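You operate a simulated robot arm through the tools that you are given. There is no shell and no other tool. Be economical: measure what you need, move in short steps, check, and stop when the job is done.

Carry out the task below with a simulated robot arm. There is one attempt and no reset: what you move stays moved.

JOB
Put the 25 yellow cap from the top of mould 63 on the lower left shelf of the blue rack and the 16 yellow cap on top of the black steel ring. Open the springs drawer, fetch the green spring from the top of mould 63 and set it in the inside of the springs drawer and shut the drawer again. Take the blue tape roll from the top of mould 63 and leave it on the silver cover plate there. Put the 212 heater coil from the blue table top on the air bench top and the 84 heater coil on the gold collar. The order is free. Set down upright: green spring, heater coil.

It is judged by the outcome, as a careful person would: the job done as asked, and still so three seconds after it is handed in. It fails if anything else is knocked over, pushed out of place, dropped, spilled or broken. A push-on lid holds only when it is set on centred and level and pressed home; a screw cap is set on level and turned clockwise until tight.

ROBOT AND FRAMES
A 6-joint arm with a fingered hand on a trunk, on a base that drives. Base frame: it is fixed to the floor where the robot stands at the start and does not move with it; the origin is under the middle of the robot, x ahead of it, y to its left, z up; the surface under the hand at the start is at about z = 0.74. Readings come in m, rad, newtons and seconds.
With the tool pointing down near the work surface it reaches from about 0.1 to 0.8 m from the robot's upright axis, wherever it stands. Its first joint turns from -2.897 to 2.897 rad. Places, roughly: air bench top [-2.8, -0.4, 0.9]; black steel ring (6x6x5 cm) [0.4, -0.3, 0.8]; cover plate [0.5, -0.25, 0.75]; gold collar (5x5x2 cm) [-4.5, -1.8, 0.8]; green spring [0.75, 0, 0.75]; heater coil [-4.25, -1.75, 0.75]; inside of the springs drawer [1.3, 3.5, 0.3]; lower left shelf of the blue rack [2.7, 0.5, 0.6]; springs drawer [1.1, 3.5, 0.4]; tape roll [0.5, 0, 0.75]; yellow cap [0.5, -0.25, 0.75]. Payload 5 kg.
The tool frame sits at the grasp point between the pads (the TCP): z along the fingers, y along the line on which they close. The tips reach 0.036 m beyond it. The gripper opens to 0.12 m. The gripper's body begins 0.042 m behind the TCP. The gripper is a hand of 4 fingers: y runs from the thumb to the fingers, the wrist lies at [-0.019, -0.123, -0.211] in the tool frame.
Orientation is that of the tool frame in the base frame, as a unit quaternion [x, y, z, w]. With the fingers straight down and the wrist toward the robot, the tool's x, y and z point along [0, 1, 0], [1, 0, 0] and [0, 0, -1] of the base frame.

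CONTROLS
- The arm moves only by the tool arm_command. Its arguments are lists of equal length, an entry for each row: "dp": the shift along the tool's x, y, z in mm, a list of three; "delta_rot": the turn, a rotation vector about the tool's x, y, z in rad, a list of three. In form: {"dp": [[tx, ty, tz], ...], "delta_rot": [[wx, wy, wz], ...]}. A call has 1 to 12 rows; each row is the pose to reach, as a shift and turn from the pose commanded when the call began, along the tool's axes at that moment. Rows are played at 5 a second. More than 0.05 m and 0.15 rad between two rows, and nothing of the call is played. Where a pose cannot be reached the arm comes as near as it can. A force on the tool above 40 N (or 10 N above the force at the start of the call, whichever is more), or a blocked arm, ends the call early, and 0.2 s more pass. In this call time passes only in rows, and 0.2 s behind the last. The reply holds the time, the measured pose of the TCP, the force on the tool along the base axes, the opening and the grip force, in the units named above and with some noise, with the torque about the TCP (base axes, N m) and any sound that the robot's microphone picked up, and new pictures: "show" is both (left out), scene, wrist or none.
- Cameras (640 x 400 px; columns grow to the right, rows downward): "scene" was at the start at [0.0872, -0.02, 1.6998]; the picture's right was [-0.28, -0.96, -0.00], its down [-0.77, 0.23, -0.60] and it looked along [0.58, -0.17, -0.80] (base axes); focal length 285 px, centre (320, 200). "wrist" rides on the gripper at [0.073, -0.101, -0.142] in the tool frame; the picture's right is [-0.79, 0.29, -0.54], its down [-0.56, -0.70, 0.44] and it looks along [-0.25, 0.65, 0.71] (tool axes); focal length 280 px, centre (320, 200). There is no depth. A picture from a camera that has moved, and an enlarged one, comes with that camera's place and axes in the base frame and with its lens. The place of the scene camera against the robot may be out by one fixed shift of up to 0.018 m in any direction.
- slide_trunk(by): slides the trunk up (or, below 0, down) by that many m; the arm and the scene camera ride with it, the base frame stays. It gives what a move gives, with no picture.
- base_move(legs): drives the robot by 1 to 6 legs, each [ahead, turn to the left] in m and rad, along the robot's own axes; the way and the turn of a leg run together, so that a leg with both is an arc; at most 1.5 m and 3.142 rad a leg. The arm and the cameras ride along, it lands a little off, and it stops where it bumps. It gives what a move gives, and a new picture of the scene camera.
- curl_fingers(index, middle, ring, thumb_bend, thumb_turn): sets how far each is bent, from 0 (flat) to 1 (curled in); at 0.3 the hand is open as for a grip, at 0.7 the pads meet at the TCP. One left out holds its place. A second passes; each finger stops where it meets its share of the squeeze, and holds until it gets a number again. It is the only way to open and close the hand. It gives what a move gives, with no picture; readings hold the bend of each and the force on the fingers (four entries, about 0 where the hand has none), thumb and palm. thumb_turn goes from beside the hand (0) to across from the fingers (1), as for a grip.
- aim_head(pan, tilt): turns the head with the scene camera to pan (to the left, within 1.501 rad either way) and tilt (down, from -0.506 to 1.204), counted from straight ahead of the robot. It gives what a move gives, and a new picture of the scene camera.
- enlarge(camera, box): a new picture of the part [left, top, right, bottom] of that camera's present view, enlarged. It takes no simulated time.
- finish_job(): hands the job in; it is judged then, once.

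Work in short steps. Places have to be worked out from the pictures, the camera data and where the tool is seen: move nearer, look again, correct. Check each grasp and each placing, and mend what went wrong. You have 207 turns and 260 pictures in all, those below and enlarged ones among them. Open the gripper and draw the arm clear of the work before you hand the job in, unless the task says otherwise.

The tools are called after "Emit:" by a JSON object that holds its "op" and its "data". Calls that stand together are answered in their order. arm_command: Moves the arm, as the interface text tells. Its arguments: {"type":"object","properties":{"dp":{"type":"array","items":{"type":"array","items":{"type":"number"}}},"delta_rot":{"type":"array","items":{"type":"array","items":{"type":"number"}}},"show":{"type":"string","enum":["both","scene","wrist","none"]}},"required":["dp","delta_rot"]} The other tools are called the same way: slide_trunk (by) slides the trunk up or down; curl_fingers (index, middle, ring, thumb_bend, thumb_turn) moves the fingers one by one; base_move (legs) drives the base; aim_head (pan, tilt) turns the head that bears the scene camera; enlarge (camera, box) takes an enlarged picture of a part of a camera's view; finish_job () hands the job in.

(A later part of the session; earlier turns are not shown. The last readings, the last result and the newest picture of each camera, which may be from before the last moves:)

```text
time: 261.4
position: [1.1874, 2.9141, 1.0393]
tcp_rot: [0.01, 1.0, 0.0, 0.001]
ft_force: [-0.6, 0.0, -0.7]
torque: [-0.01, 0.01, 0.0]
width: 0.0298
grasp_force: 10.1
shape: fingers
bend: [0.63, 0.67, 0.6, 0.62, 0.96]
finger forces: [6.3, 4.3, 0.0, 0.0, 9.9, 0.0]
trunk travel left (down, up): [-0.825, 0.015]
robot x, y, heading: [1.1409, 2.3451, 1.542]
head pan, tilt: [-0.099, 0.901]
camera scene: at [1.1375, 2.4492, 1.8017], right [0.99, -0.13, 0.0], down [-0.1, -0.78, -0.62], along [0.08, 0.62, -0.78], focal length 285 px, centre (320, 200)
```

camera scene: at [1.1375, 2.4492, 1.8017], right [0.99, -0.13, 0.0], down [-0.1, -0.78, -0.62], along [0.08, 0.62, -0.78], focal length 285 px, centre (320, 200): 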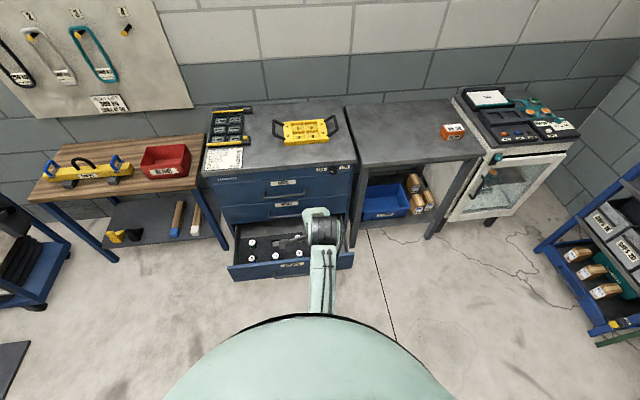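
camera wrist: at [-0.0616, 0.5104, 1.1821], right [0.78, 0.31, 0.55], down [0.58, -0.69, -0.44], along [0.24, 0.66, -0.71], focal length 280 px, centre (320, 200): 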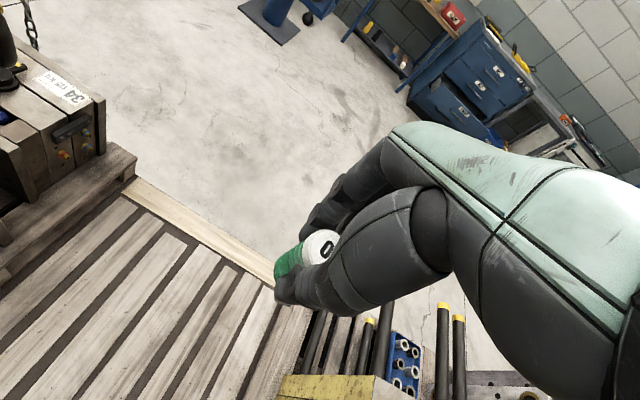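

I lower the trunk 0.4 m, then move the base forward 0.17 m with the hand above the drawer level.

Emit:
{"op": "slide_trunk", "data": {"by": -0.4}}

Emit:
{"op": "base_move", "data": {"legs": [[0.17, 0.02]]}}

Emit:
{"op": "arm_command", "data": {"dp": [[-30, 20, 0], [-60, 50, 0], [-70, 85, 0]], "delta_rot": [[0, 0, 0], [0, 0, 0], [0, 0, 0]], "show": "both"}}

```text
time: 265.2
position: [1.1882, 2.9134, 0.64]
tcp_rot: [0.01, 1.0, 0.0, 0.002]
ft_force: [-0.6, 0.6, -1.1]
torque: [-0.02, -0.03, 0.02]
width: 0.0301
grasp_force: 9.9
shape: fingers
bend: [0.63, 0.67, 0.6, 0.62, 0.96]
finger forces: [6.3, 4.2, 0.1, 0.0, 9.9, 0.1]
trunk travel left (down, up): [-0.425, 0.415]
robot x, y, heading: [1.1377, 2.3448, 1.544]
head pan, tilt: [-0.099, 0.901]
```

```text
time: 266.7
position: [1.1811, 3.0868, 0.6395]
tcp_rot: [0.001, 1.0, -0.001, 0.002]
ft_force: [-0.2, 0.5, -1.1]
torque: [0.01, 0.01, 0.05]
width: 0.03
grasp_force: 10.5
shape: fingers
bend: [0.63, 0.67, 0.6, 0.62, 0.96]
finger forces: [6.5, 4.3, 0.0, 0.0, 10.0, 0.1]
trunk travel left (down, up): [-0.425, 0.415]
robot x, y, heading: [1.1441, 2.517, 1.57]
head pan, tilt: [-0.099, 0.901]
camera scene: at [1.1387, 2.6228, 1.4016], right [0.99, -0.11, 0.0], down [-0.09, -0.78, -0.62], along [0.07, 0.62, -0.78], focal length 285 px, centre (320, 200)
```

scene: 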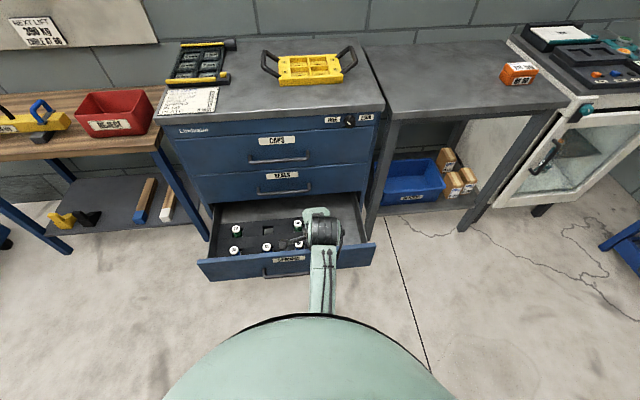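

```text
time: 267.5
position: [1.2501, 3.1712, 0.6395]
tcp_rot: [0.001, 1.0, -0.001, 0.001]
ft_force: [-1.0, 0.1, -1.6]
torque: [-0.07, 0.0, 0.01]
width: 0.03
grasp_force: 10.0
shape: fingers
bend: [0.63, 0.67, 0.6, 0.62, 0.96]
finger forces: [6.4, 4.3, 0.0, 0.0, 10.2, 0.0]
trunk travel left (down, up): [-0.425, 0.415]
robot x, y, heading: [1.1454, 2.5154, 1.565]
head pan, tilt: [-0.099, 0.901]
camera scene: at [1.1389, 2.6226, 1.4016], right [0.99, -0.11, 0.0], down [-0.09, -0.78, -0.62], along [0.07, 0.62, -0.78], focal length 285 px, centre (320, 200)
camera wrist: at [1.1775, 3.0705, 0.7827], right [0.79, 0.29, 0.54], down [0.56, -0.7, -0.44], along [0.26, 0.65, -0.71], focal length 280 px, centre (320, 200)
```

scene: 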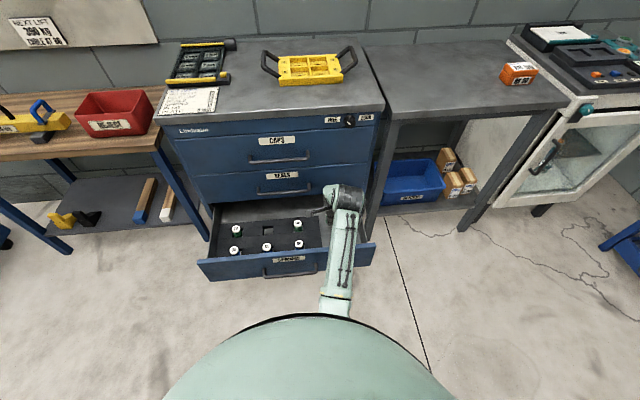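
wrist: 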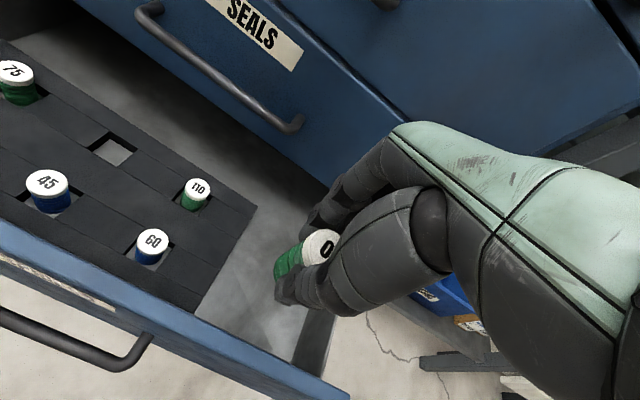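

Free drawer floor lies at x≈1.235–1.40; target (1.318, 3.235). I move over it and lower the trunk 0.1 m more.

Emit:
{"op": "arm_command", "data": {"dp": [[-30, 30, 0], [-68, 50, 0], [-68, 64, 0]], "delta_rot": [[0, 0, 0], [0, 0, 0], [0, 0, 0]], "show": "none"}}

Emit:
{"op": "slide_trunk", "data": {"by": -0.1}}

Emit:
{"op": "arm_command", "data": {"dp": [[0, 0, 20], [0, 0, 40]], "delta_rot": [[0, 0, 0], [0, 0, 0]], "show": "both"}}

```text
time: 268.3
position: [1.3186, 3.2347, 0.6412]
tcp_rot: [0.001, 1.0, -0.001, 0.002]
ft_force: [-0.7, -0.1, -1.1]
torque: [0.01, 0.02, -0.01]
width: 0.0299
grasp_force: 10.3
shape: fingers
bend: [0.63, 0.67, 0.6, 0.62, 0.96]
finger forces: [6.4, 4.4, 0.0, 0.0, 10.1, 0.0]
trunk travel left (down, up): [-0.425, 0.415]
robot x, y, heading: [1.1433, 2.5154, 1.559]
head pan, tilt: [-0.099, 0.901]
```

```text
time: 269.7
position: [1.3188, 3.2339, 0.5411]
tcp_rot: [0.001, 1.0, 0.0, 0.001]
ft_force: [1.1, 0.6, -2.2]
torque: [0.01, -0.02, -0.01]
width: 0.0299
grasp_force: 10.8
shape: fingers
bend: [0.63, 0.67, 0.6, 0.62, 0.96]
finger forces: [6.3, 4.4, 0.0, 0.0, 10.0, 0.0]
trunk travel left (down, up): [-0.325, 0.515]
robot x, y, heading: [1.1405, 2.5145, 1.567]
head pan, tilt: [-0.099, 0.901]
```

```text
time: 270.3
position: [1.3185, 3.2352, 0.5013]
tcp_rot: [0.001, 1.0, -0.001, 0.002]
ft_force: [-0.6, 1.3, -0.7]
torque: [-0.01, 0.02, -0.01]
width: 0.03
grasp_force: 10.6
shape: fingers
bend: [0.63, 0.67, 0.6, 0.62, 0.96]
finger forces: [6.4, 4.3, 0.0, 0.0, 10.0, 0.0]
trunk travel left (down, up): [-0.325, 0.515]
robot x, y, heading: [1.1435, 2.5145, 1.561]
head pan, tilt: [-0.099, 0.901]
camera scene: at [1.1388, 2.6218, 1.3017], right [0.99, -0.11, 0.0], down [-0.09, -0.78, -0.62], along [0.07, 0.62, -0.78], focal length 285 px, centre (320, 200)
camera wrist: at [1.2456, 3.135, 0.644], right [0.79, 0.29, 0.54], down [0.56, -0.7, -0.44], along [0.26, 0.65, -0.71], focal length 280 px, centre (320, 200)
```

scene: 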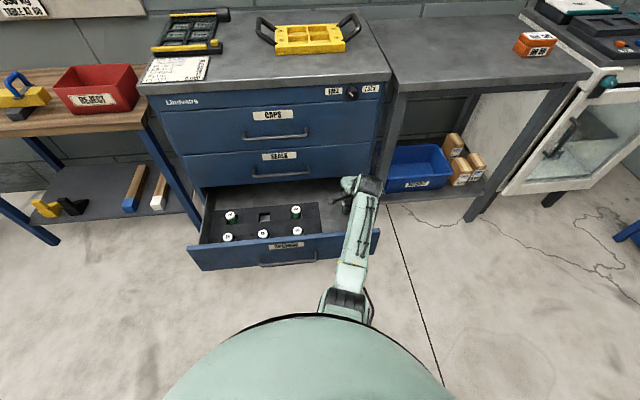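
wrist: 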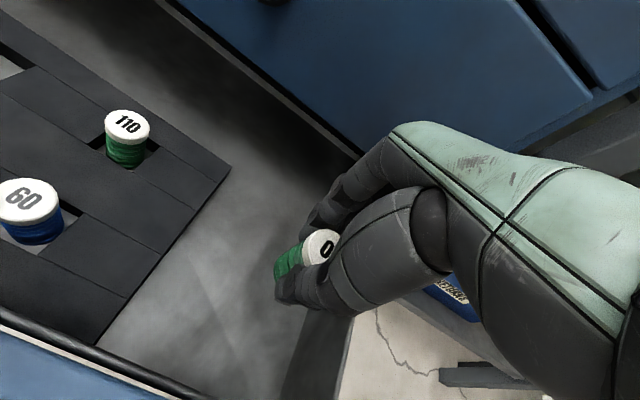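

Lower into the drawer in small steps, with the force guard on.

Emit:
{"op": "arm_command", "data": {"dp": [[0, 0, 12], [0, 0, 24], [0, 0, 36], [0, 0, 48], [0, 0, 60]], "delta_rot": [[0, 0, 0], [0, 0, 0], [0, 0, 0], [0, 0, 0], [0, 0, 0]], "show": "both"}}

```text
time: 271.5
position: [1.3189, 3.2344, 0.4415]
tcp_rot: [0.001, 1.0, -0.001, 0.001]
ft_force: [-0.4, 0.5, 0.2]
torque: [-0.03, 0.0, 0.0]
width: 0.0299
grasp_force: 10.3
shape: fingers
bend: [0.63, 0.67, 0.6, 0.62, 0.96]
finger forces: [6.4, 4.5, 0.0, 0.0, 10.0, 0.1]
trunk travel left (down, up): [-0.325, 0.515]
robot x, y, heading: [1.1435, 2.5144, 1.564]
head pan, tilt: [-0.099, 0.901]
camera scene: at [1.1388, 2.6218, 1.3017], right [0.99, -0.11, 0.0], down [-0.09, -0.78, -0.62], along [0.07, 0.62, -0.78], focal length 285 px, centre (320, 200)
camera wrist: at [1.2457, 3.1339, 0.5834], right [0.79, 0.29, 0.54], down [0.56, -0.7, -0.44], along [0.26, 0.65, -0.71], focal length 280 px, centre (320, 200)
```

scene: 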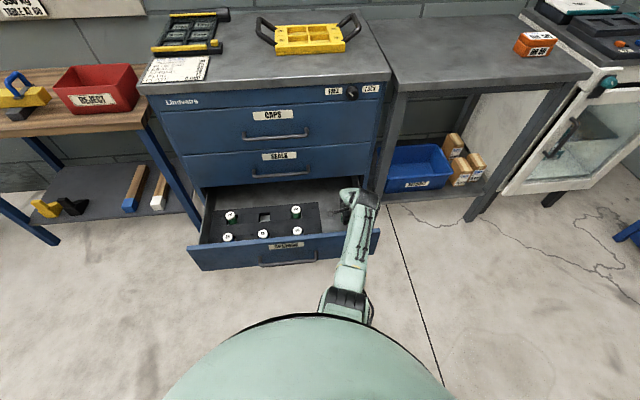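
wrist: 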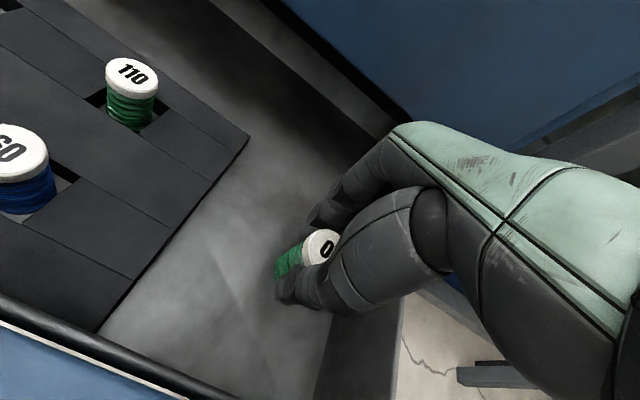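

Emit:
{"op": "arm_command", "data": {"dp": [[0, 0, 12], [0, 0, 24], [0, 0, 36], [0, 0, 46], [0, 0, 54]], "delta_rot": [[0, 0, 0], [0, 0, 0], [0, 0, 0], [0, 0, 0], [0, 0, 0]], "show": "wrist"}}

```text
time: 272.7
position: [1.3189, 3.2351, 0.3897]
tcp_rot: [0.001, 1.0, 0.002, 0.003]
ft_force: [-1.1, 0.4, 7.9]
torque: [-0.03, 0.09, -0.02]
width: 0.0297
grasp_force: 11.5
shape: fingers
bend: [0.64, 0.67, 0.6, 0.63, 0.96]
finger forces: [7.6, 4.7, 0.1, 0.1, 11.6, 0.1]
trunk travel left (down, up): [-0.325, 0.515]
robot x, y, heading: [1.1433, 2.5087, 1.56]
head pan, tilt: [-0.099, 0.901]
camera wrist: at [1.2458, 3.1337, 0.5313], right [0.79, 0.28, 0.55], down [0.56, -0.7, -0.44], along [0.26, 0.66, -0.71], focal length 280 px, centre (320, 200)
```

wrist: 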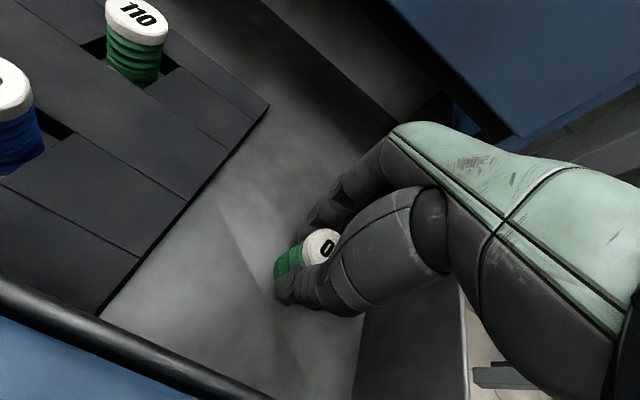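

Emit:
{"op": "enlarge", "data": {"camera": "wrist", "box": [200, 180, 400, 340]}}

```text
2.50 times, centred on (300, 260) of wrist
camera zoom: at [1.2458, 3.1337, 0.5313], right [0.79, 0.28, 0.55], down [0.56, -0.7, -0.44], along [0.26, 0.66, -0.71], focal length 701 px, centre (370, 50)
```

zoom: 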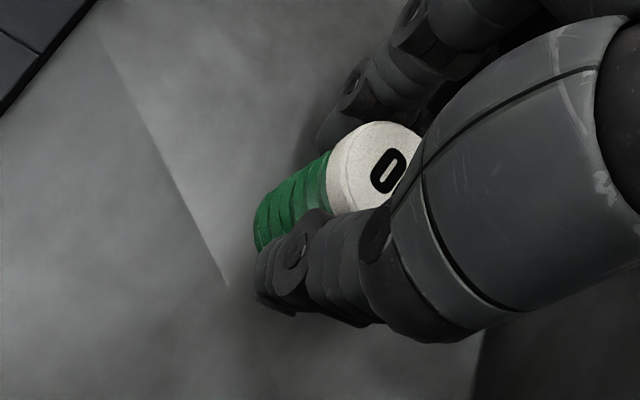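

The spring touches the floor. I ease the press and release gently.

Emit:
{"op": "arm_command", "data": {"dp": [[0, 0, -2]], "delta_rot": [[0, 0, 0]], "show": "none"}}

Emit:
{"op": "curl_fingers", "data": {"index": 0.59, "middle": 0.61, "ring": 0.57, "thumb_bend": 0.57}}

Emit:
{"op": "curl_fingers", "data": {"index": 0.52, "middle": 0.52, "ring": 0.52, "thumb_bend": 0.5}}

Emit:
{"op": "enlarge", "data": {"camera": "wrist", "box": [200, 180, 400, 340]}}

```text
time: 273.1
position: [1.3192, 3.2342, 0.3895]
tcp_rot: [0.002, 1.0, 0.0, 0.002]
ft_force: [0.2, 1.3, 5.5]
torque: [-0.01, 0.01, 0.02]
width: 0.0297
grasp_force: 11.6
shape: fingers
bend: [0.64, 0.67, 0.6, 0.63, 0.96]
finger forces: [7.7, 5.1, 0.0, 0.1, 10.6, 0.0]
trunk travel left (down, up): [-0.325, 0.515]
robot x, y, heading: [1.1472, 2.5147, 1.564]
head pan, tilt: [-0.099, 0.901]
```

```text
time: 274.1
position: [1.3196, 3.2346, 0.3894]
tcp_rot: [0.001, 1.0, 0.0, 0.002]
ft_force: [-0.2, 0.1, 0.1]
torque: [-0.01, -0.01, 0.0]
width: 0.0416
grasp_force: 0.2
shape: fingers
bend: [0.59, 0.61, 0.56, 0.56, 0.97]
finger forces: [0.1, 0.0, 0.1, 0.0, 0.0, 0.0]
trunk travel left (down, up): [-0.325, 0.515]
robot x, y, heading: [1.1419, 2.5185, 1.561]
head pan, tilt: [-0.099, 0.901]
```

```text
time: 275.1
position: [1.3186, 3.2336, 0.3891]
tcp_rot: [0.001, 1.0, 0.0, 0.002]
ft_force: [-0.1, -0.5, 0.7]
torque: [0.03, 0.01, 0.01]
width: 0.0608
grasp_force: 0.1
shape: fingers
bend: [0.52, 0.52, 0.52, 0.5, 0.97]
finger forces: [0.0, 0.0, 0.0, 0.0, 0.0, 0.1]
trunk travel left (down, up): [-0.325, 0.515]
robot x, y, heading: [1.1398, 2.5197, 1.561]
head pan, tilt: [-0.099, 0.901]
```

```text
2.50 times, centred on (300, 260) of wrist
camera zoom: at [1.2458, 3.1334, 0.5315], right [0.79, 0.29, 0.55], down [0.56, -0.7, -0.44], along [0.26, 0.65, -0.71], focal length 701 px, centre (370, 50)
```

zoom: 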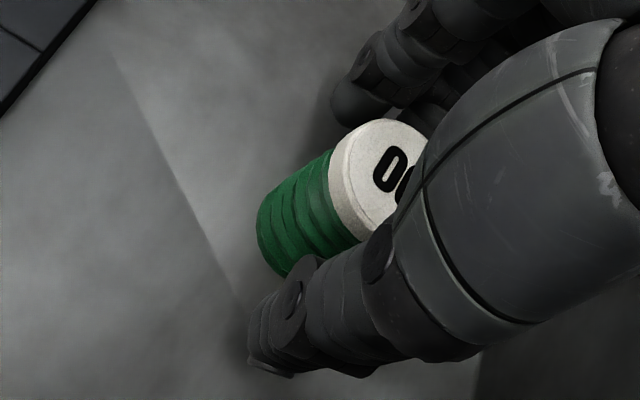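

The spring stands free. I rise straight up out of the drawer and check.

Emit:
{"op": "arm_command", "data": {"dp": [[0, 0, -30], [0, 0, -70], [0, 0, -115], [0, 0, -160], [0, -45, -170], [0, -90, -170]], "delta_rot": [[0, 0, 0], [0, 0, 0], [0, 0, 0], [0, 0, 0], [0, 0, 0], [0, 0, 0]], "show": "wrist"}}

```text
time: 276.5
position: [1.3174, 3.1448, 0.5589]
tcp_rot: [0.001, 1.0, 0.0, 0.003]
ft_force: [0.3, 0.7, -0.3]
torque: [0.01, -0.01, -0.04]
width: 0.0611
grasp_force: 0.1
shape: fingers
bend: [0.52, 0.52, 0.52, 0.5, 0.97]
finger forces: [0.1, 0.0, 0.0, 0.1, 0.0, 0.0]
trunk travel left (down, up): [-0.325, 0.515]
robot x, y, heading: [1.146, 2.5183, 1.563]
head pan, tilt: [-0.099, 0.901]
camera wrist: at [1.2452, 3.0438, 0.7021], right [0.79, 0.29, 0.55], down [0.56, -0.7, -0.44], along [0.26, 0.65, -0.71], focal length 280 px, centre (320, 200)
```

wrist: 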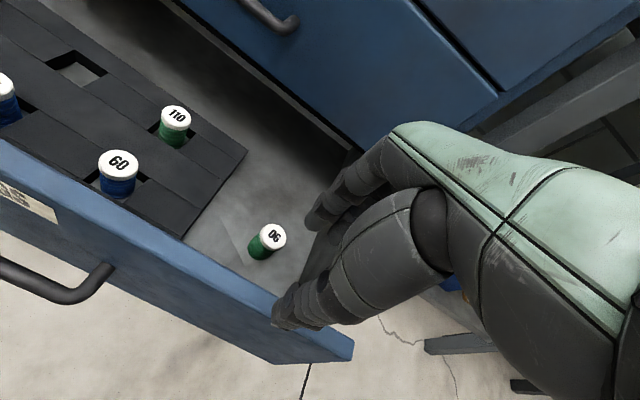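

Spring 90 stands upright in the drawer. I back the base 0.16 m, make a closed hand, and lower it in front of the drawer face right of the handle.

Emit:
{"op": "base_move", "data": {"legs": [[-0.16, 0]]}}

Emit:
{"op": "curl_fingers", "data": {"index": 0.72, "middle": 0.72, "ring": 0.72, "thumb_bend": 0.68}}

Emit:
{"op": "arm_command", "data": {"dp": [[25, -10, 20], [50, -10, 60], [57, -10, 105], [57, -10, 150], [57, -10, 195]], "delta_rot": [[0, 0, 0], [0, 0, 0], [0, 0, 0], [0, 0, 0], [0, 0, 0]], "show": "both"}}

```text
time: 278.0
position: [1.3188, 2.9839, 0.5593]
tcp_rot: [0.003, 1.0, 0.0, 0.003]
ft_force: [-0.7, -0.7, -0.1]
torque: [0.01, 0.01, 0.05]
width: 0.0612
grasp_force: 0.0
shape: fingers
bend: [0.52, 0.52, 0.52, 0.5, 0.97]
finger forces: [0.0, 0.0, 0.0, 0.1, 0.0, 0.0]
trunk travel left (down, up): [-0.325, 0.515]
robot x, y, heading: [1.1419, 2.3532, 1.561]
head pan, tilt: [-0.099, 0.901]
camera scene: at [1.1373, 2.4612, 1.3018], right [0.99, -0.11, 0.0], down [-0.09, -0.78, -0.62], along [0.07, 0.62, -0.78], focal length 285 px, centre (320, 200)
```

scene: 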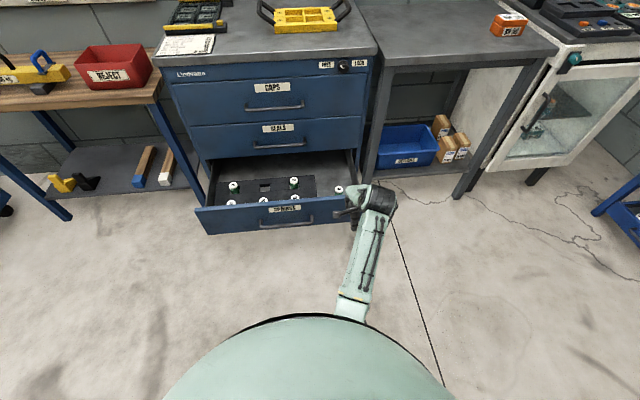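

```text
time: 279.0
position: [1.3182, 2.9847, 0.5596]
tcp_rot: [0.003, 1.0, 0.0, 0.002]
ft_force: [-0.2, 0.1, 0.7]
torque: [-0.01, -0.02, 0.02]
width: 0.0034
grasp_force: 0.0
shape: fingers
bend: [0.72, 0.72, 0.72, 0.68, 0.97]
finger forces: [0.1, 0.1, 0.0, 0.0, 0.0, 0.1]
trunk travel left (down, up): [-0.325, 0.515]
robot x, y, heading: [1.1432, 2.3585, 1.559]
head pan, tilt: [-0.099, 0.901]
```

```text
time: 280.2
position: [1.2631, 2.9779, 0.3626]
tcp_rot: [0.002, 1.0, 0.0, 0.003]
ft_force: [0.0, 0.8, 0.0]
torque: [0.01, -0.02, -0.03]
width: 0.0036
grasp_force: 0.1
shape: fingers
bend: [0.72, 0.72, 0.72, 0.68, 0.97]
finger forces: [0.1, 0.1, 0.0, 0.0, 0.0, 0.0]
trunk travel left (down, up): [-0.325, 0.515]
robot x, y, heading: [1.1457, 2.3557, 1.559]
head pan, tilt: [-0.099, 0.901]
camera scene: at [1.1374, 2.4627, 1.3017], right [0.99, -0.11, 0.0], down [-0.09, -0.78, -0.62], along [0.07, 0.62, -0.78], focal length 285 px, centre (320, 200)
camera wrist: at [1.1892, 2.878, 0.5046], right [0.79, 0.28, 0.55], down [0.56, -0.7, -0.44], along [0.26, 0.65, -0.71], focal length 280 px, centre (320, 200)
```

scene: 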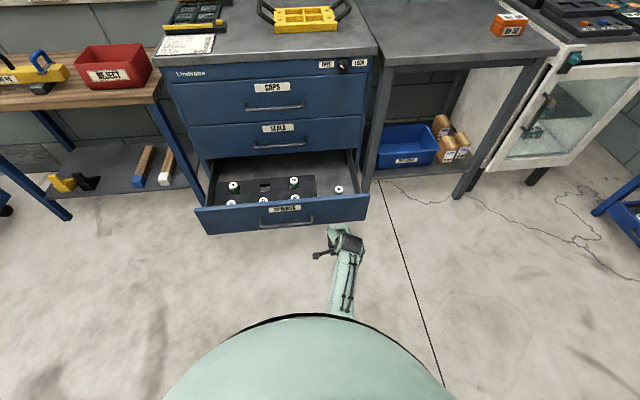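
wrist: 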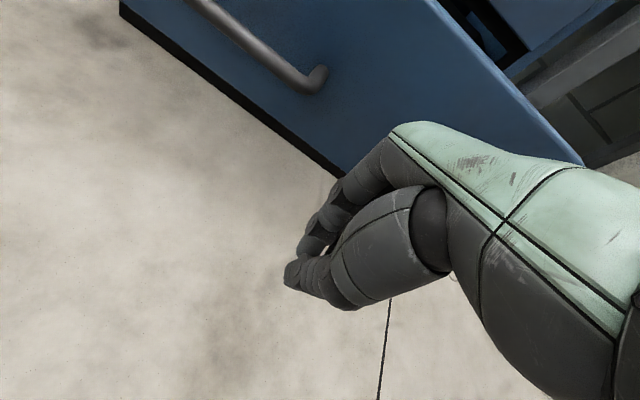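

Now push the drawer in gently with the base: 0.16 m first.

Emit:
{"op": "base_move", "data": {"legs": [[0.16, 0.0]]}}

```text
time: 281.6
position: [1.2644, 3.1344, 0.361]
tcp_rot: [0.003, 1.0, -0.001, 0.002]
ft_force: [0.2, 0.0, -0.5]
torque: [-0.05, 0.01, 0.0]
width: 0.0033
grasp_force: 0.0
shape: fingers
bend: [0.72, 0.72, 0.72, 0.68, 0.97]
finger forces: [0.0, 0.0, 0.0, 0.0, 0.0, 0.0]
trunk travel left (down, up): [-0.325, 0.515]
robot x, y, heading: [1.14, 2.5096, 1.557]
head pan, tilt: [-0.099, 0.901]
camera scene: at [1.1391, 2.6196, 1.3016], right [0.99, -0.11, 0.0], down [-0.09, -0.78, -0.62], along [0.07, 0.62, -0.78], focal length 285 px, centre (320, 200)
```

scene: 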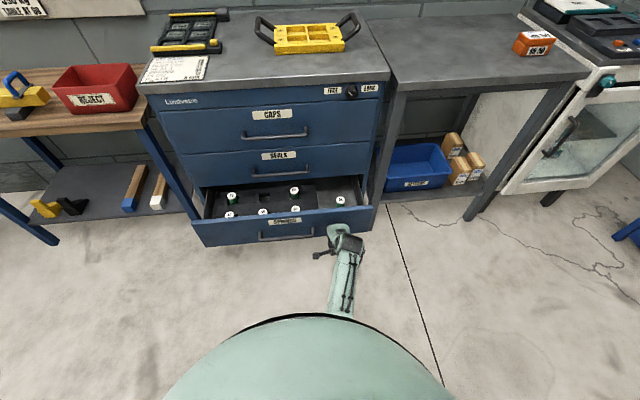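

The drawer slides in with the spring still upright. Push 0.12 m more.

Emit:
{"op": "base_move", "data": {"legs": [[0.12, 0.0]]}}

Emit:
{"op": "enlarge", "data": {"camera": "scene", "box": [160, 100, 420, 280]}}

```text
time: 282.9
position: [1.2648, 3.2536, 0.3633]
tcp_rot: [0.003, 1.0, -0.001, 0.002]
ft_force: [-1.2, -0.1, 0.1]
torque: [-0.02, -0.01, 0.0]
width: 0.0033
grasp_force: 0.0
shape: fingers
bend: [0.72, 0.72, 0.72, 0.68, 0.97]
finger forces: [0.0, 0.0, 0.0, 0.0, 0.0, 0.0]
trunk travel left (down, up): [-0.325, 0.515]
robot x, y, heading: [1.1449, 2.6342, 1.562]
head pan, tilt: [-0.099, 0.901]
camera scene: at [1.1405, 2.7382, 1.3016], right [0.99, -0.11, 0.0], down [-0.09, -0.78, -0.62], along [0.07, 0.62, -0.78], focal length 285 px, centre (320, 200)
```

scene: 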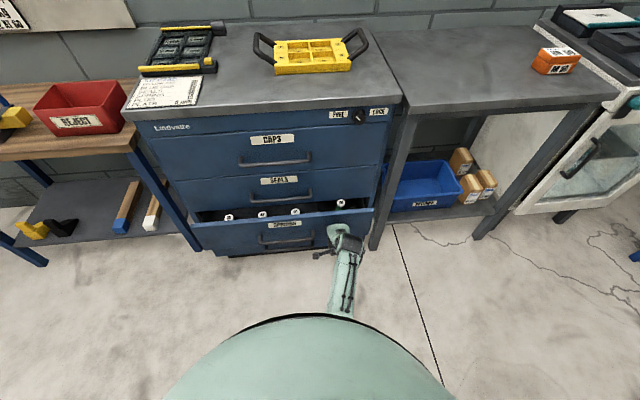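

```text
2.22 times, centred on (290, 190) of scene
camera zoom: at [1.1405, 2.7382, 1.3016], right [0.99, -0.11, 0.0], down [-0.09, -0.78, -0.62], along [0.07, 0.62, -0.78], focal length 633 px, centre (387, 222)
```

zoom: 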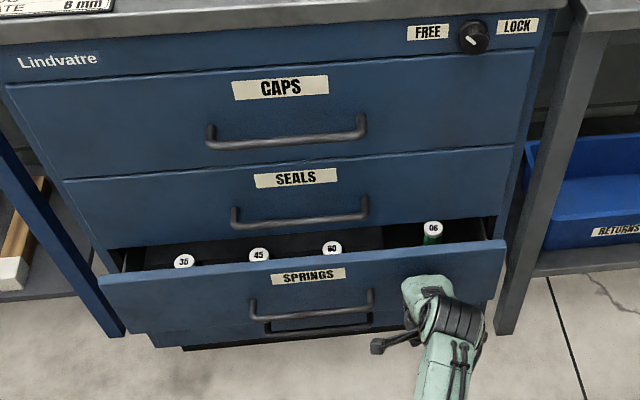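

About 0.1 m remains. Push 0.07 m, then the rest carefully.

Emit:
{"op": "base_move", "data": {"legs": [[0.07, 0.0]]}}

Emit:
{"op": "enlarge", "data": {"camera": "scene", "box": [160, 100, 420, 280]}}

```text
time: 284.0
position: [1.2667, 3.3238, 0.362]
tcp_rot: [0.001, 1.0, -0.001, 0.001]
ft_force: [1.1, 0.0, -0.4]
torque: [-0.01, 0.0, -0.02]
width: 0.0033
grasp_force: 0.0
shape: fingers
bend: [0.72, 0.72, 0.72, 0.68, 0.97]
finger forces: [0.0, 0.0, 0.0, 0.1, 0.0, 0.1]
trunk travel left (down, up): [-0.325, 0.515]
robot x, y, heading: [1.1482, 2.699, 1.561]
head pan, tilt: [-0.099, 0.901]
camera scene: at [1.1412, 2.8089, 1.3016], right [0.99, -0.11, 0.0], down [-0.09, -0.78, -0.62], along [0.07, 0.62, -0.78], focal length 285 px, centre (320, 200)
```

scene: 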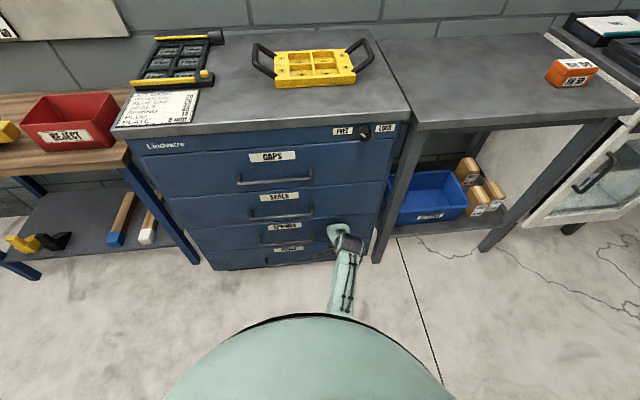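

```text
2.22 times, centred on (290, 190) of scene
camera zoom: at [1.1412, 2.8089, 1.3016], right [0.99, -0.11, 0.0], down [-0.09, -0.78, -0.62], along [0.07, 0.62, -0.78], focal length 633 px, centre (387, 222)
```

zoom: 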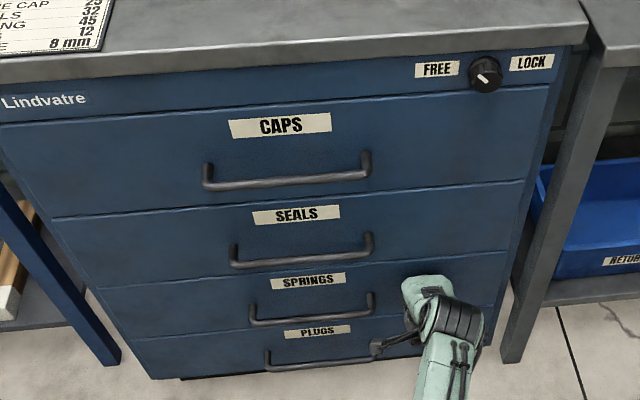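

It looks nearly flush. I press with the arm a little to make sure it is home.

Emit:
{"op": "arm_command", "data": {"dp": [[0, 6, 0], [0, 12, 0], [0, 18, 0], [0, 24, 0], [0, 30, 0]], "delta_rot": [[0, 0, 0], [0, 0, 0], [0, 0, 0], [0, 0, 0], [0, 0, 0]], "show": "none"}}

Emit:
{"op": "enlarge", "data": {"camera": "scene", "box": [160, 180, 420, 280]}}

```text
time: 284.6
position: [1.2663, 3.3298, 0.3576]
tcp_rot: [0.003, 1.0, -0.007, 0.0]
ft_force: [-0.4, -13.6, 5.1]
torque: [0.54, -0.11, -0.15]
width: 0.0034
grasp_force: 6.8
shape: fingers
bend: [0.72, 0.72, 0.72, 0.68, 0.97]
finger forces: [0.0, 13.6, 0.0, 0.0, 0.0, 0.0]
trunk travel left (down, up): [-0.325, 0.515]
robot x, y, heading: [1.1472, 2.7013, 1.564]
head pan, tilt: [-0.099, 0.901]
stopped in row 3: the force on the tool passed its limit at 43 N (the readings are from after the stop); the commanded pose is now the measured one
```

```text
2.46 times, centred on (290, 230) of scene
camera zoom: at [1.1414, 2.8074, 1.3016], right [0.99, -0.11, 0.0], down [-0.09, -0.78, -0.62], along [0.07, 0.62, -0.78], focal length 701 px, centre (394, 126)
```

zoom: 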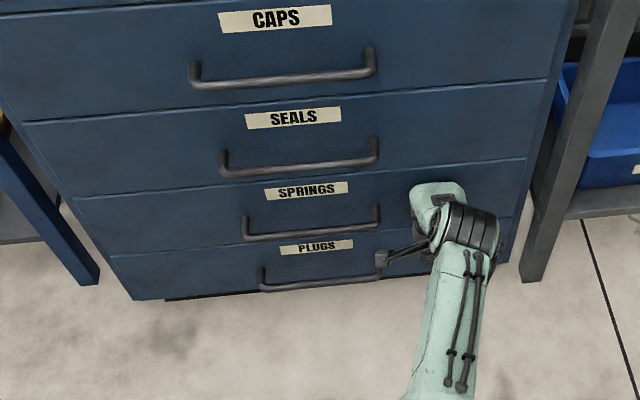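

The drawer is shut (firm stop). I withdraw, raise the trunk, and head toward the other side of the shop.

Emit:
{"op": "arm_command", "data": {"dp": [[0, -30, 0], [0, -60, -20], [0, -80, -60]], "delta_rot": [[0, 0, 0], [0, 0, 0], [0, 0, 0]], "show": "none"}}

Emit:
{"op": "base_move", "data": {"legs": [[-0.45, 0]]}}

Emit:
{"op": "slide_trunk", "data": {"by": 0.4}}

Emit:
{"op": "base_move", "data": {"legs": [[0, 1.75], [1.5, 0], [0.6, 0]]}}

Emit:
{"op": "aim_head", "data": {"pan": 0.2, "tilt": 0.5}}

```text
time: 285.4
position: [1.2652, 3.2491, 0.4194]
tcp_rot: [0.002, 1.0, -0.006, 0.001]
ft_force: [-0.9, -0.3, -0.7]
torque: [0.06, -0.01, 0.0]
width: 0.0035
grasp_force: 0.1
shape: fingers
bend: [0.72, 0.72, 0.72, 0.68, 0.97]
finger forces: [0.0, 0.0, 0.0, 0.1, 0.1, 0.0]
trunk travel left (down, up): [-0.325, 0.515]
robot x, y, heading: [1.1476, 2.7035, 1.555]
head pan, tilt: [-0.099, 0.901]
```

```text
time: 288.4
position: [1.2578, 2.7957, 0.4196]
tcp_rot: [-0.001, 1.0, -0.005, 0.001]
ft_force: [-0.6, -0.2, 0.7]
torque: [0.0, 0.02, -0.03]
width: 0.0034
grasp_force: 0.1
shape: fingers
bend: [0.72, 0.72, 0.72, 0.68, 0.97]
finger forces: [0.0, 0.0, 0.0, 0.1, 0.0, 0.0]
trunk travel left (down, up): [-0.325, 0.515]
robot x, y, heading: [1.1468, 2.2466, 1.566]
head pan, tilt: [-0.099, 0.901]
camera scene: at [1.1367, 2.3519, 1.3017], right [0.99, -0.11, 0.0], down [-0.08, -0.78, -0.62], along [0.07, 0.62, -0.78], focal length 285 px, centre (320, 200)
```

scene: 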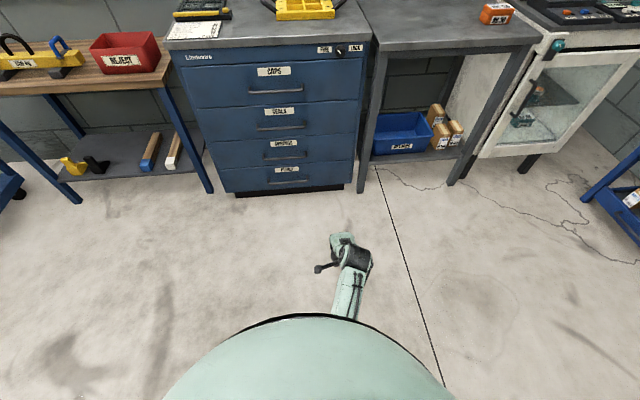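

```text
time: 292.2
position: [1.2577, 2.7964, 0.8194]
tcp_rot: [-0.001, 1.0, -0.005, 0.001]
ft_force: [0.1, 0.3, 0.3]
torque: [0.0, 0.01, -0.04]
width: 0.0033
grasp_force: 0.2
shape: fingers
bend: [0.72, 0.72, 0.72, 0.68, 0.97]
finger forces: [0.1, 0.0, 0.0, 0.1, 0.0, 0.1]
trunk travel left (down, up): [-0.725, 0.115]
robot x, y, heading: [1.1428, 2.2459, 1.565]
head pan, tilt: [-0.099, 0.901]
```

```text
time: 308.7
position: [-1.4749, 1.864, 0.8189]
tcp_rot: [0.775, -0.632, 0.002, -0.005]
ft_force: [0.1, -0.2, 0.6]
torque: [0.0, -0.01, -0.02]
width: 0.0035
grasp_force: 0.0
shape: fingers
bend: [0.72, 0.72, 0.72, 0.68, 0.97]
finger forces: [0.0, 0.1, 0.1, 0.0, 0.0, 0.0]
trunk travel left (down, up): [-0.725, 0.115]
robot x, y, heading: [-0.9131, 1.8638, -2.947]
head pan, tilt: [-0.099, 0.901]
camera scene: at [-1.031, 1.8499, 1.7017], right [-0.1, 1.0, 0.0], down [0.78, 0.07, -0.62], along [-0.62, -0.06, -0.78], focal length 285 px, centre (320, 200)
```

scene: 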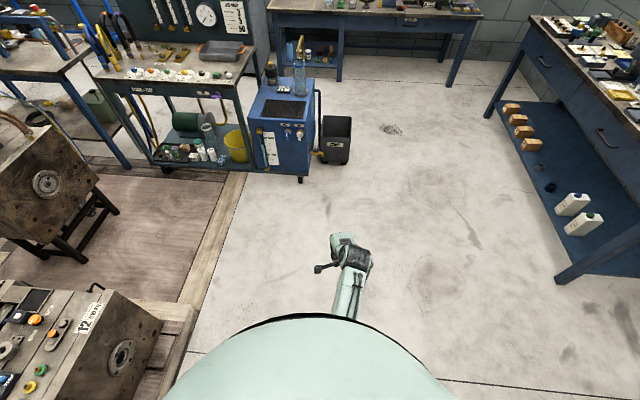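

```text
time: 309.5
position: [-1.4739, 1.8651, 0.8193]
tcp_rot: [0.775, -0.632, 0.002, -0.004]
ft_force: [0.2, 0.1, 0.5]
torque: [-0.03, 0.01, -0.01]
width: 0.0035
grasp_force: 0.0
shape: fingers
bend: [0.72, 0.72, 0.72, 0.68, 0.97]
finger forces: [0.1, 0.0, 0.0, 0.1, 0.0, 0.1]
trunk travel left (down, up): [-0.725, 0.115]
robot x, y, heading: [-0.9122, 1.8619, -2.944]
head pan, tilt: [0.201, 0.499]
camera scene: at [-1.0395, 1.8222, 1.7355], right [-0.38, 0.92, 0.0], down [0.44, 0.18, -0.88], along [-0.81, -0.34, -0.48], focal length 285 px, centre (320, 200)
```

scene: 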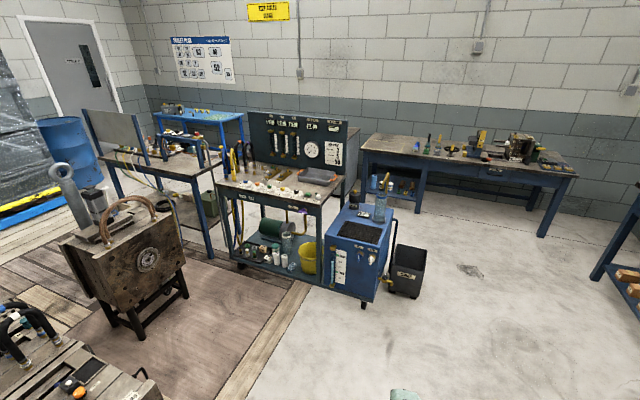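

The air bench (gray top with backboard) is at (-2.7, -0.4), and the blue table beyond at (-4.3, -1.7). I raise the arm and drive round the west side past the bucket.

Emit:
{"op": "arm_command", "data": {"dp": [[0, 0, -45], [0, 0, -90], [0, 0, -135], [0, 0, -180], [0, 0, -220]], "delta_rot": [[0, 0, 0], [0, 0, 0], [0, 0, 0], [0, 0, 0], [0, 0, 0]], "show": "none"}}

Emit:
{"op": "base_move", "data": {"legs": [[0, -0.46], [1.5, 0], [0.55, 0], [0, 0.965]]}}

Emit:
{"op": "aim_head", "data": {"pan": 0.6, "tilt": 0.5}}

```text
time: 310.7
position: [-1.4762, 1.8656, 1.0389]
tcp_rot: [0.774, -0.633, 0.002, -0.004]
ft_force: [0.1, 0.5, 0.0]
torque: [0.01, 0.0, -0.04]
width: 0.0032
grasp_force: 0.1
shape: fingers
bend: [0.72, 0.72, 0.72, 0.68, 0.97]
finger forces: [0.0, 0.0, 0.0, 0.0, 0.1, 0.0]
trunk travel left (down, up): [-0.725, 0.115]
robot x, y, heading: [-0.9098, 1.8642, -2.946]
head pan, tilt: [0.201, 0.499]
```

```text
time: 326.6
position: [-3.4422, 2.1861, 1.0387]
tcp_rot: [0.899, -0.437, 0.001, -0.005]
ft_force: [0.6, -0.1, -0.3]
torque: [-0.04, 0.02, 0.04]
width: 0.0033
grasp_force: 0.2
shape: fingers
bend: [0.72, 0.72, 0.72, 0.68, 0.97]
finger forces: [0.1, 0.0, 0.0, 0.0, 0.0, 0.1]
trunk travel left (down, up): [-0.725, 0.115]
robot x, y, heading: [-2.9335, 2.4368, -2.486]
head pan, tilt: [0.201, 0.499]
camera scene: at [-3.0333, 2.3485, 1.7356], right [-0.76, 0.65, 0.0], down [0.31, 0.36, -0.88], along [-0.57, -0.66, -0.48], focal length 285 px, centre (320, 200)
```

scene: 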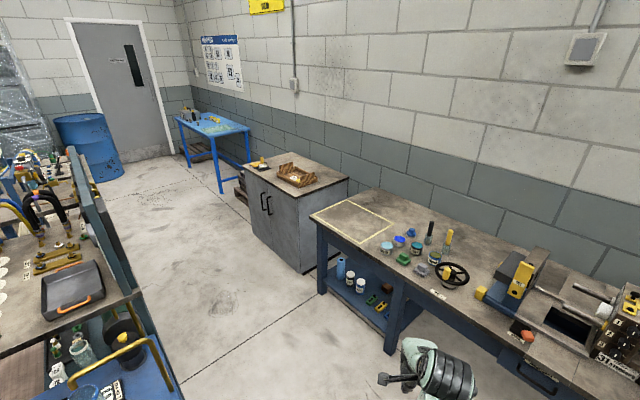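

```text
time: 327.5
position: [-3.4419, 2.1872, 1.0391]
tcp_rot: [0.899, -0.438, 0.002, -0.004]
ft_force: [-0.2, 0.6, -1.0]
torque: [0.0, 0.0, 0.02]
width: 0.0031
grasp_force: 0.0
shape: fingers
bend: [0.72, 0.72, 0.72, 0.68, 0.97]
finger forces: [0.0, 0.0, 0.0, 0.0, 0.0, 0.0]
trunk travel left (down, up): [-0.725, 0.115]
robot x, y, heading: [-2.9362, 2.4353, -2.49]
head pan, tilt: [0.6, 0.499]
camera scene: at [-3.002, 2.3308, 1.7356], right [-0.95, 0.31, 0.0], down [0.15, 0.46, -0.88], along [-0.27, -0.83, -0.48], focal length 285 px, centre (320, 200)
```

scene: 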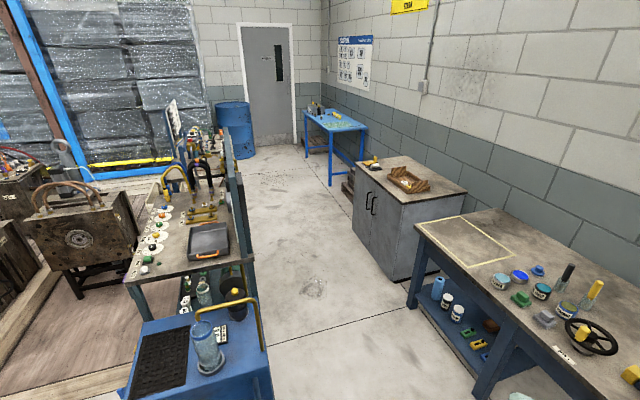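

The aisle is clear. I drive down it along x≈-3.6 toward the blue table.

Emit:
{"op": "base_move", "data": {"legs": [[0, -0.07], [0.79, 0], [0, 0.98], [1.5, 0], [1.5, 0]]}}

Emit:
{"op": "aim_head", "data": {"pan": -0.6, "tilt": 0.7}}

```text
time: 351.2
position: [-3.5794, -1.5759, 1.0374]
tcp_rot: [0.999, 0.031, -0.002, -0.005]
ft_force: [-0.2, -0.8, -0.7]
torque: [0.01, 0.01, -0.01]
width: 0.0034
grasp_force: 0.0
shape: fingers
bend: [0.72, 0.72, 0.72, 0.68, 0.97]
finger forces: [0.0, 0.0, 0.0, 0.0, 0.1, 0.0]
trunk travel left (down, up): [-0.725, 0.115]
robot x, y, heading: [-3.4976, -1.022, -1.513]
head pan, tilt: [0.6, 0.499]
camera scene: at [-3.454, -1.1195, 1.7356], right [-0.79, -0.61, 0.0], down [-0.29, 0.38, -0.88], along [0.54, -0.7, -0.48], focal length 285 px, centre (320, 200)
```

scene: 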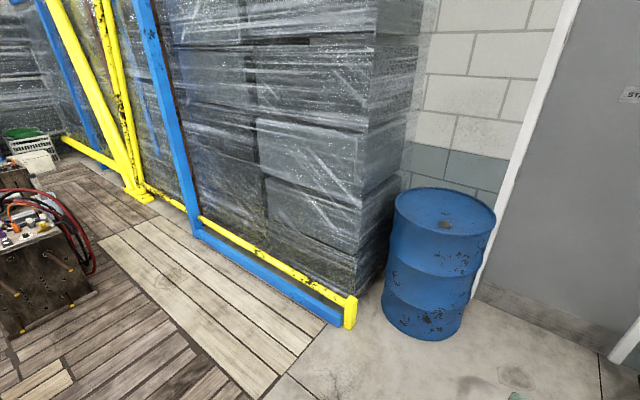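

```text
time: 352.6
position: [-3.579, -1.5755, 1.0375]
tcp_rot: [0.999, 0.032, -0.001, -0.005]
ft_force: [0.5, -0.6, -0.4]
torque: [-0.02, 0.01, 0.05]
width: 0.0032
grasp_force: 0.0
shape: fingers
bend: [0.72, 0.72, 0.72, 0.68, 0.97]
finger forces: [0.1, 0.0, 0.0, 0.0, 0.1, 0.0]
trunk travel left (down, up): [-0.725, 0.115]
robot x, y, heading: [-3.4964, -1.0204, -1.513]
head pan, tilt: [-0.6, 0.7]
camera scene: at [-3.5534, -1.1201, 1.7179], right [-0.86, 0.52, 0.0], down [0.33, 0.55, -0.77], along [-0.4, -0.65, -0.64], focal length 285 px, centre (320, 200)
```

scene: 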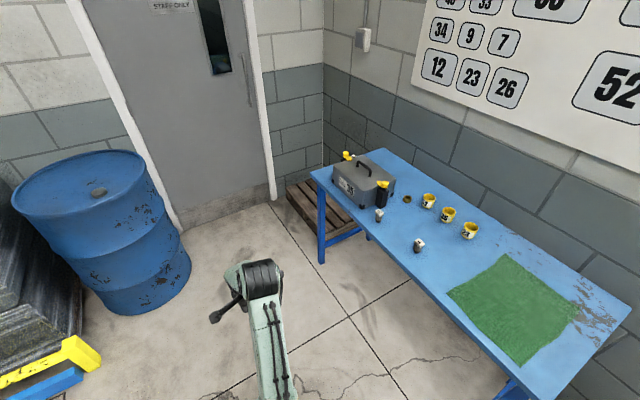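

Emit:
{"op": "enlarge", "data": {"camera": "scene", "box": [310, 140, 510, 265]}}

```text
3.20 times, centred on (410, 202) of scene
camera zoom: at [-3.5534, -1.1201, 1.7179], right [-0.86, 0.52, 0.0], down [0.33, 0.55, -0.77], along [-0.4, -0.65, -0.64], focal length 911 px, centre (32, 192)
```

zoom: 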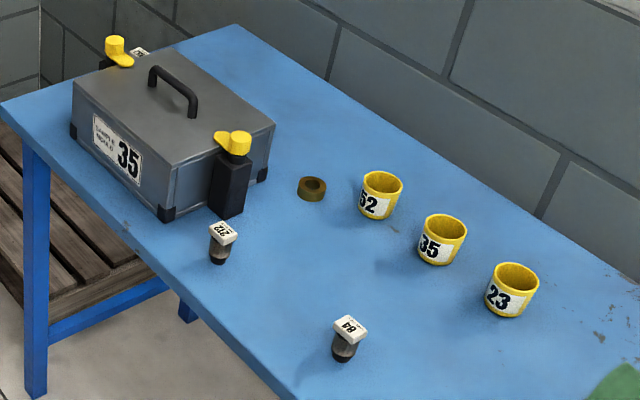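

Coil 84 at about (-4.32, -1.58), coil 212 at (-4.30, -1.82), gold collar at (-4.515, -1.847). I park in front of the table at about (-3.80, -1.62) facing −x.

Emit:
{"op": "base_move", "data": {"legs": [[0, -0.355], [0.63, 0], [0, -1.27], [0.1, 0]]}}

Emit:
{"op": "aim_head", "data": {"pan": 0.0, "tilt": 0.9}}

```text
time: 362.2
position: [-4.333, -1.5143, 1.0383]
tcp_rot: [0.711, -0.703, 0.003, -0.004]
ft_force: [0.3, 0.9, -0.2]
torque: [-0.04, -0.01, -0.03]
width: 0.0032
grasp_force: 0.1
shape: fingers
bend: [0.72, 0.72, 0.72, 0.68, 0.97]
finger forces: [0.0, 0.0, 0.0, 0.0, 0.0, 0.0]
trunk travel left (down, up): [-0.725, 0.115]
robot x, y, heading: [-3.7782, -1.626, -3.138]
head pan, tilt: [-0.6, 0.7]
camera scene: at [-3.895, -1.5755, 1.7179], right [0.56, 0.83, 0.0], down [0.53, -0.36, -0.77], along [-0.63, 0.43, -0.64], focal length 285 px, centre (320, 200)
```

scene: 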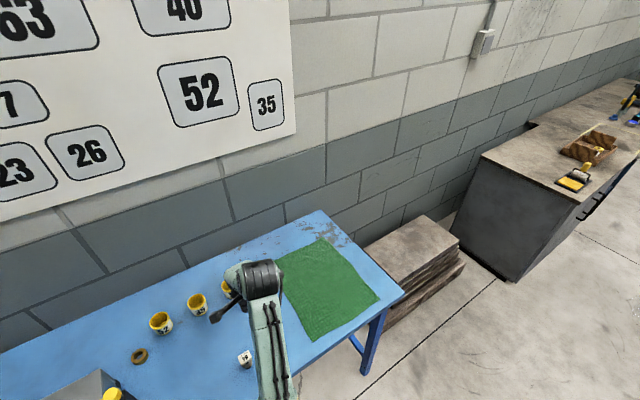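

```text
time: 363.2
position: [-4.3332, -1.5136, 1.0375]
tcp_rot: [0.711, -0.703, 0.003, -0.005]
ft_force: [-0.6, 0.5, -0.1]
torque: [-0.03, -0.01, 0.01]
width: 0.0034
grasp_force: 0.0
shape: fingers
bend: [0.72, 0.72, 0.72, 0.68, 0.97]
finger forces: [0.0, 0.0, 0.0, 0.1, 0.1, 0.0]
trunk travel left (down, up): [-0.725, 0.115]
robot x, y, heading: [-3.7816, -1.6252, -3.139]
head pan, tilt: [0.0, 0.901]
camera scene: at [-3.9001, -1.6234, 1.7017], right [0.0, 1.0, 0.0], down [0.78, 0.0, -0.62], along [-0.62, 0.0, -0.78], focal length 285 px, centre (320, 200)
```

scene: 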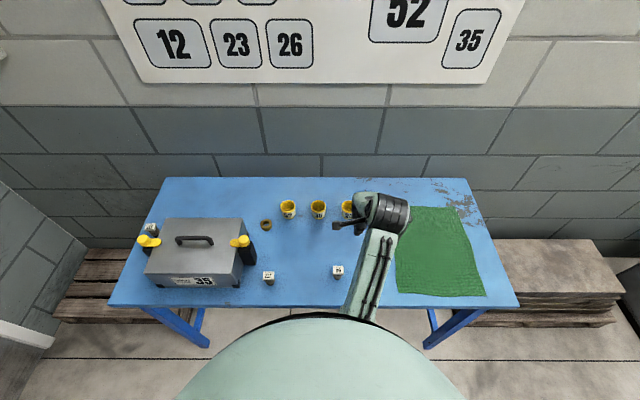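

Emit:
{"op": "enlarge", "data": {"camera": "scene", "box": [200, 190, 380, 300]}}

Emit:
{"op": "enlarge", "data": {"camera": "wrist", "box": [0, 0, 640, 400]}}

```text
3.56 times, centred on (290, 245) of scene
camera zoom: at [-3.9001, -1.6234, 1.7017], right [0.0, 1.0, 0.0], down [0.78, 0.0, -0.62], along [-0.62, 0.0, -0.78], focal length 1012 px, centre (427, 40)
```

zoom: 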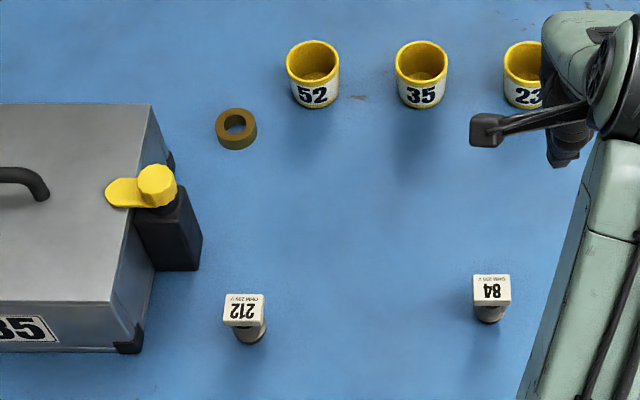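

```text
1.00 times, centred on (320, 200) of wrist (not enlarged: the box is as wide or as high as the picture)
camera zoom: at [-4.2324, -1.5852, 1.1818], right [-0.3, 0.78, 0.54], down [0.7, 0.57, -0.43], along [-0.65, 0.25, -0.72], focal length 280 px, centre (320, 200)
```

zoom: 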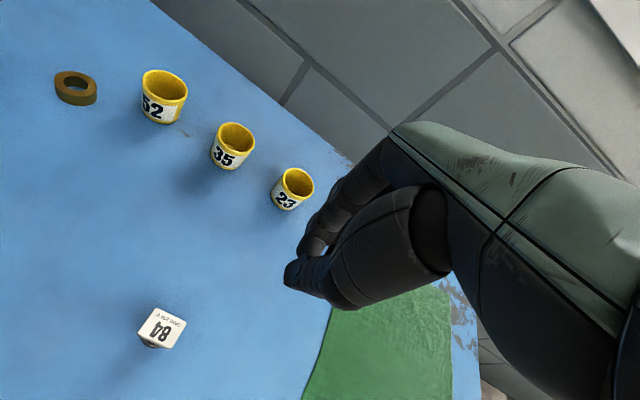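

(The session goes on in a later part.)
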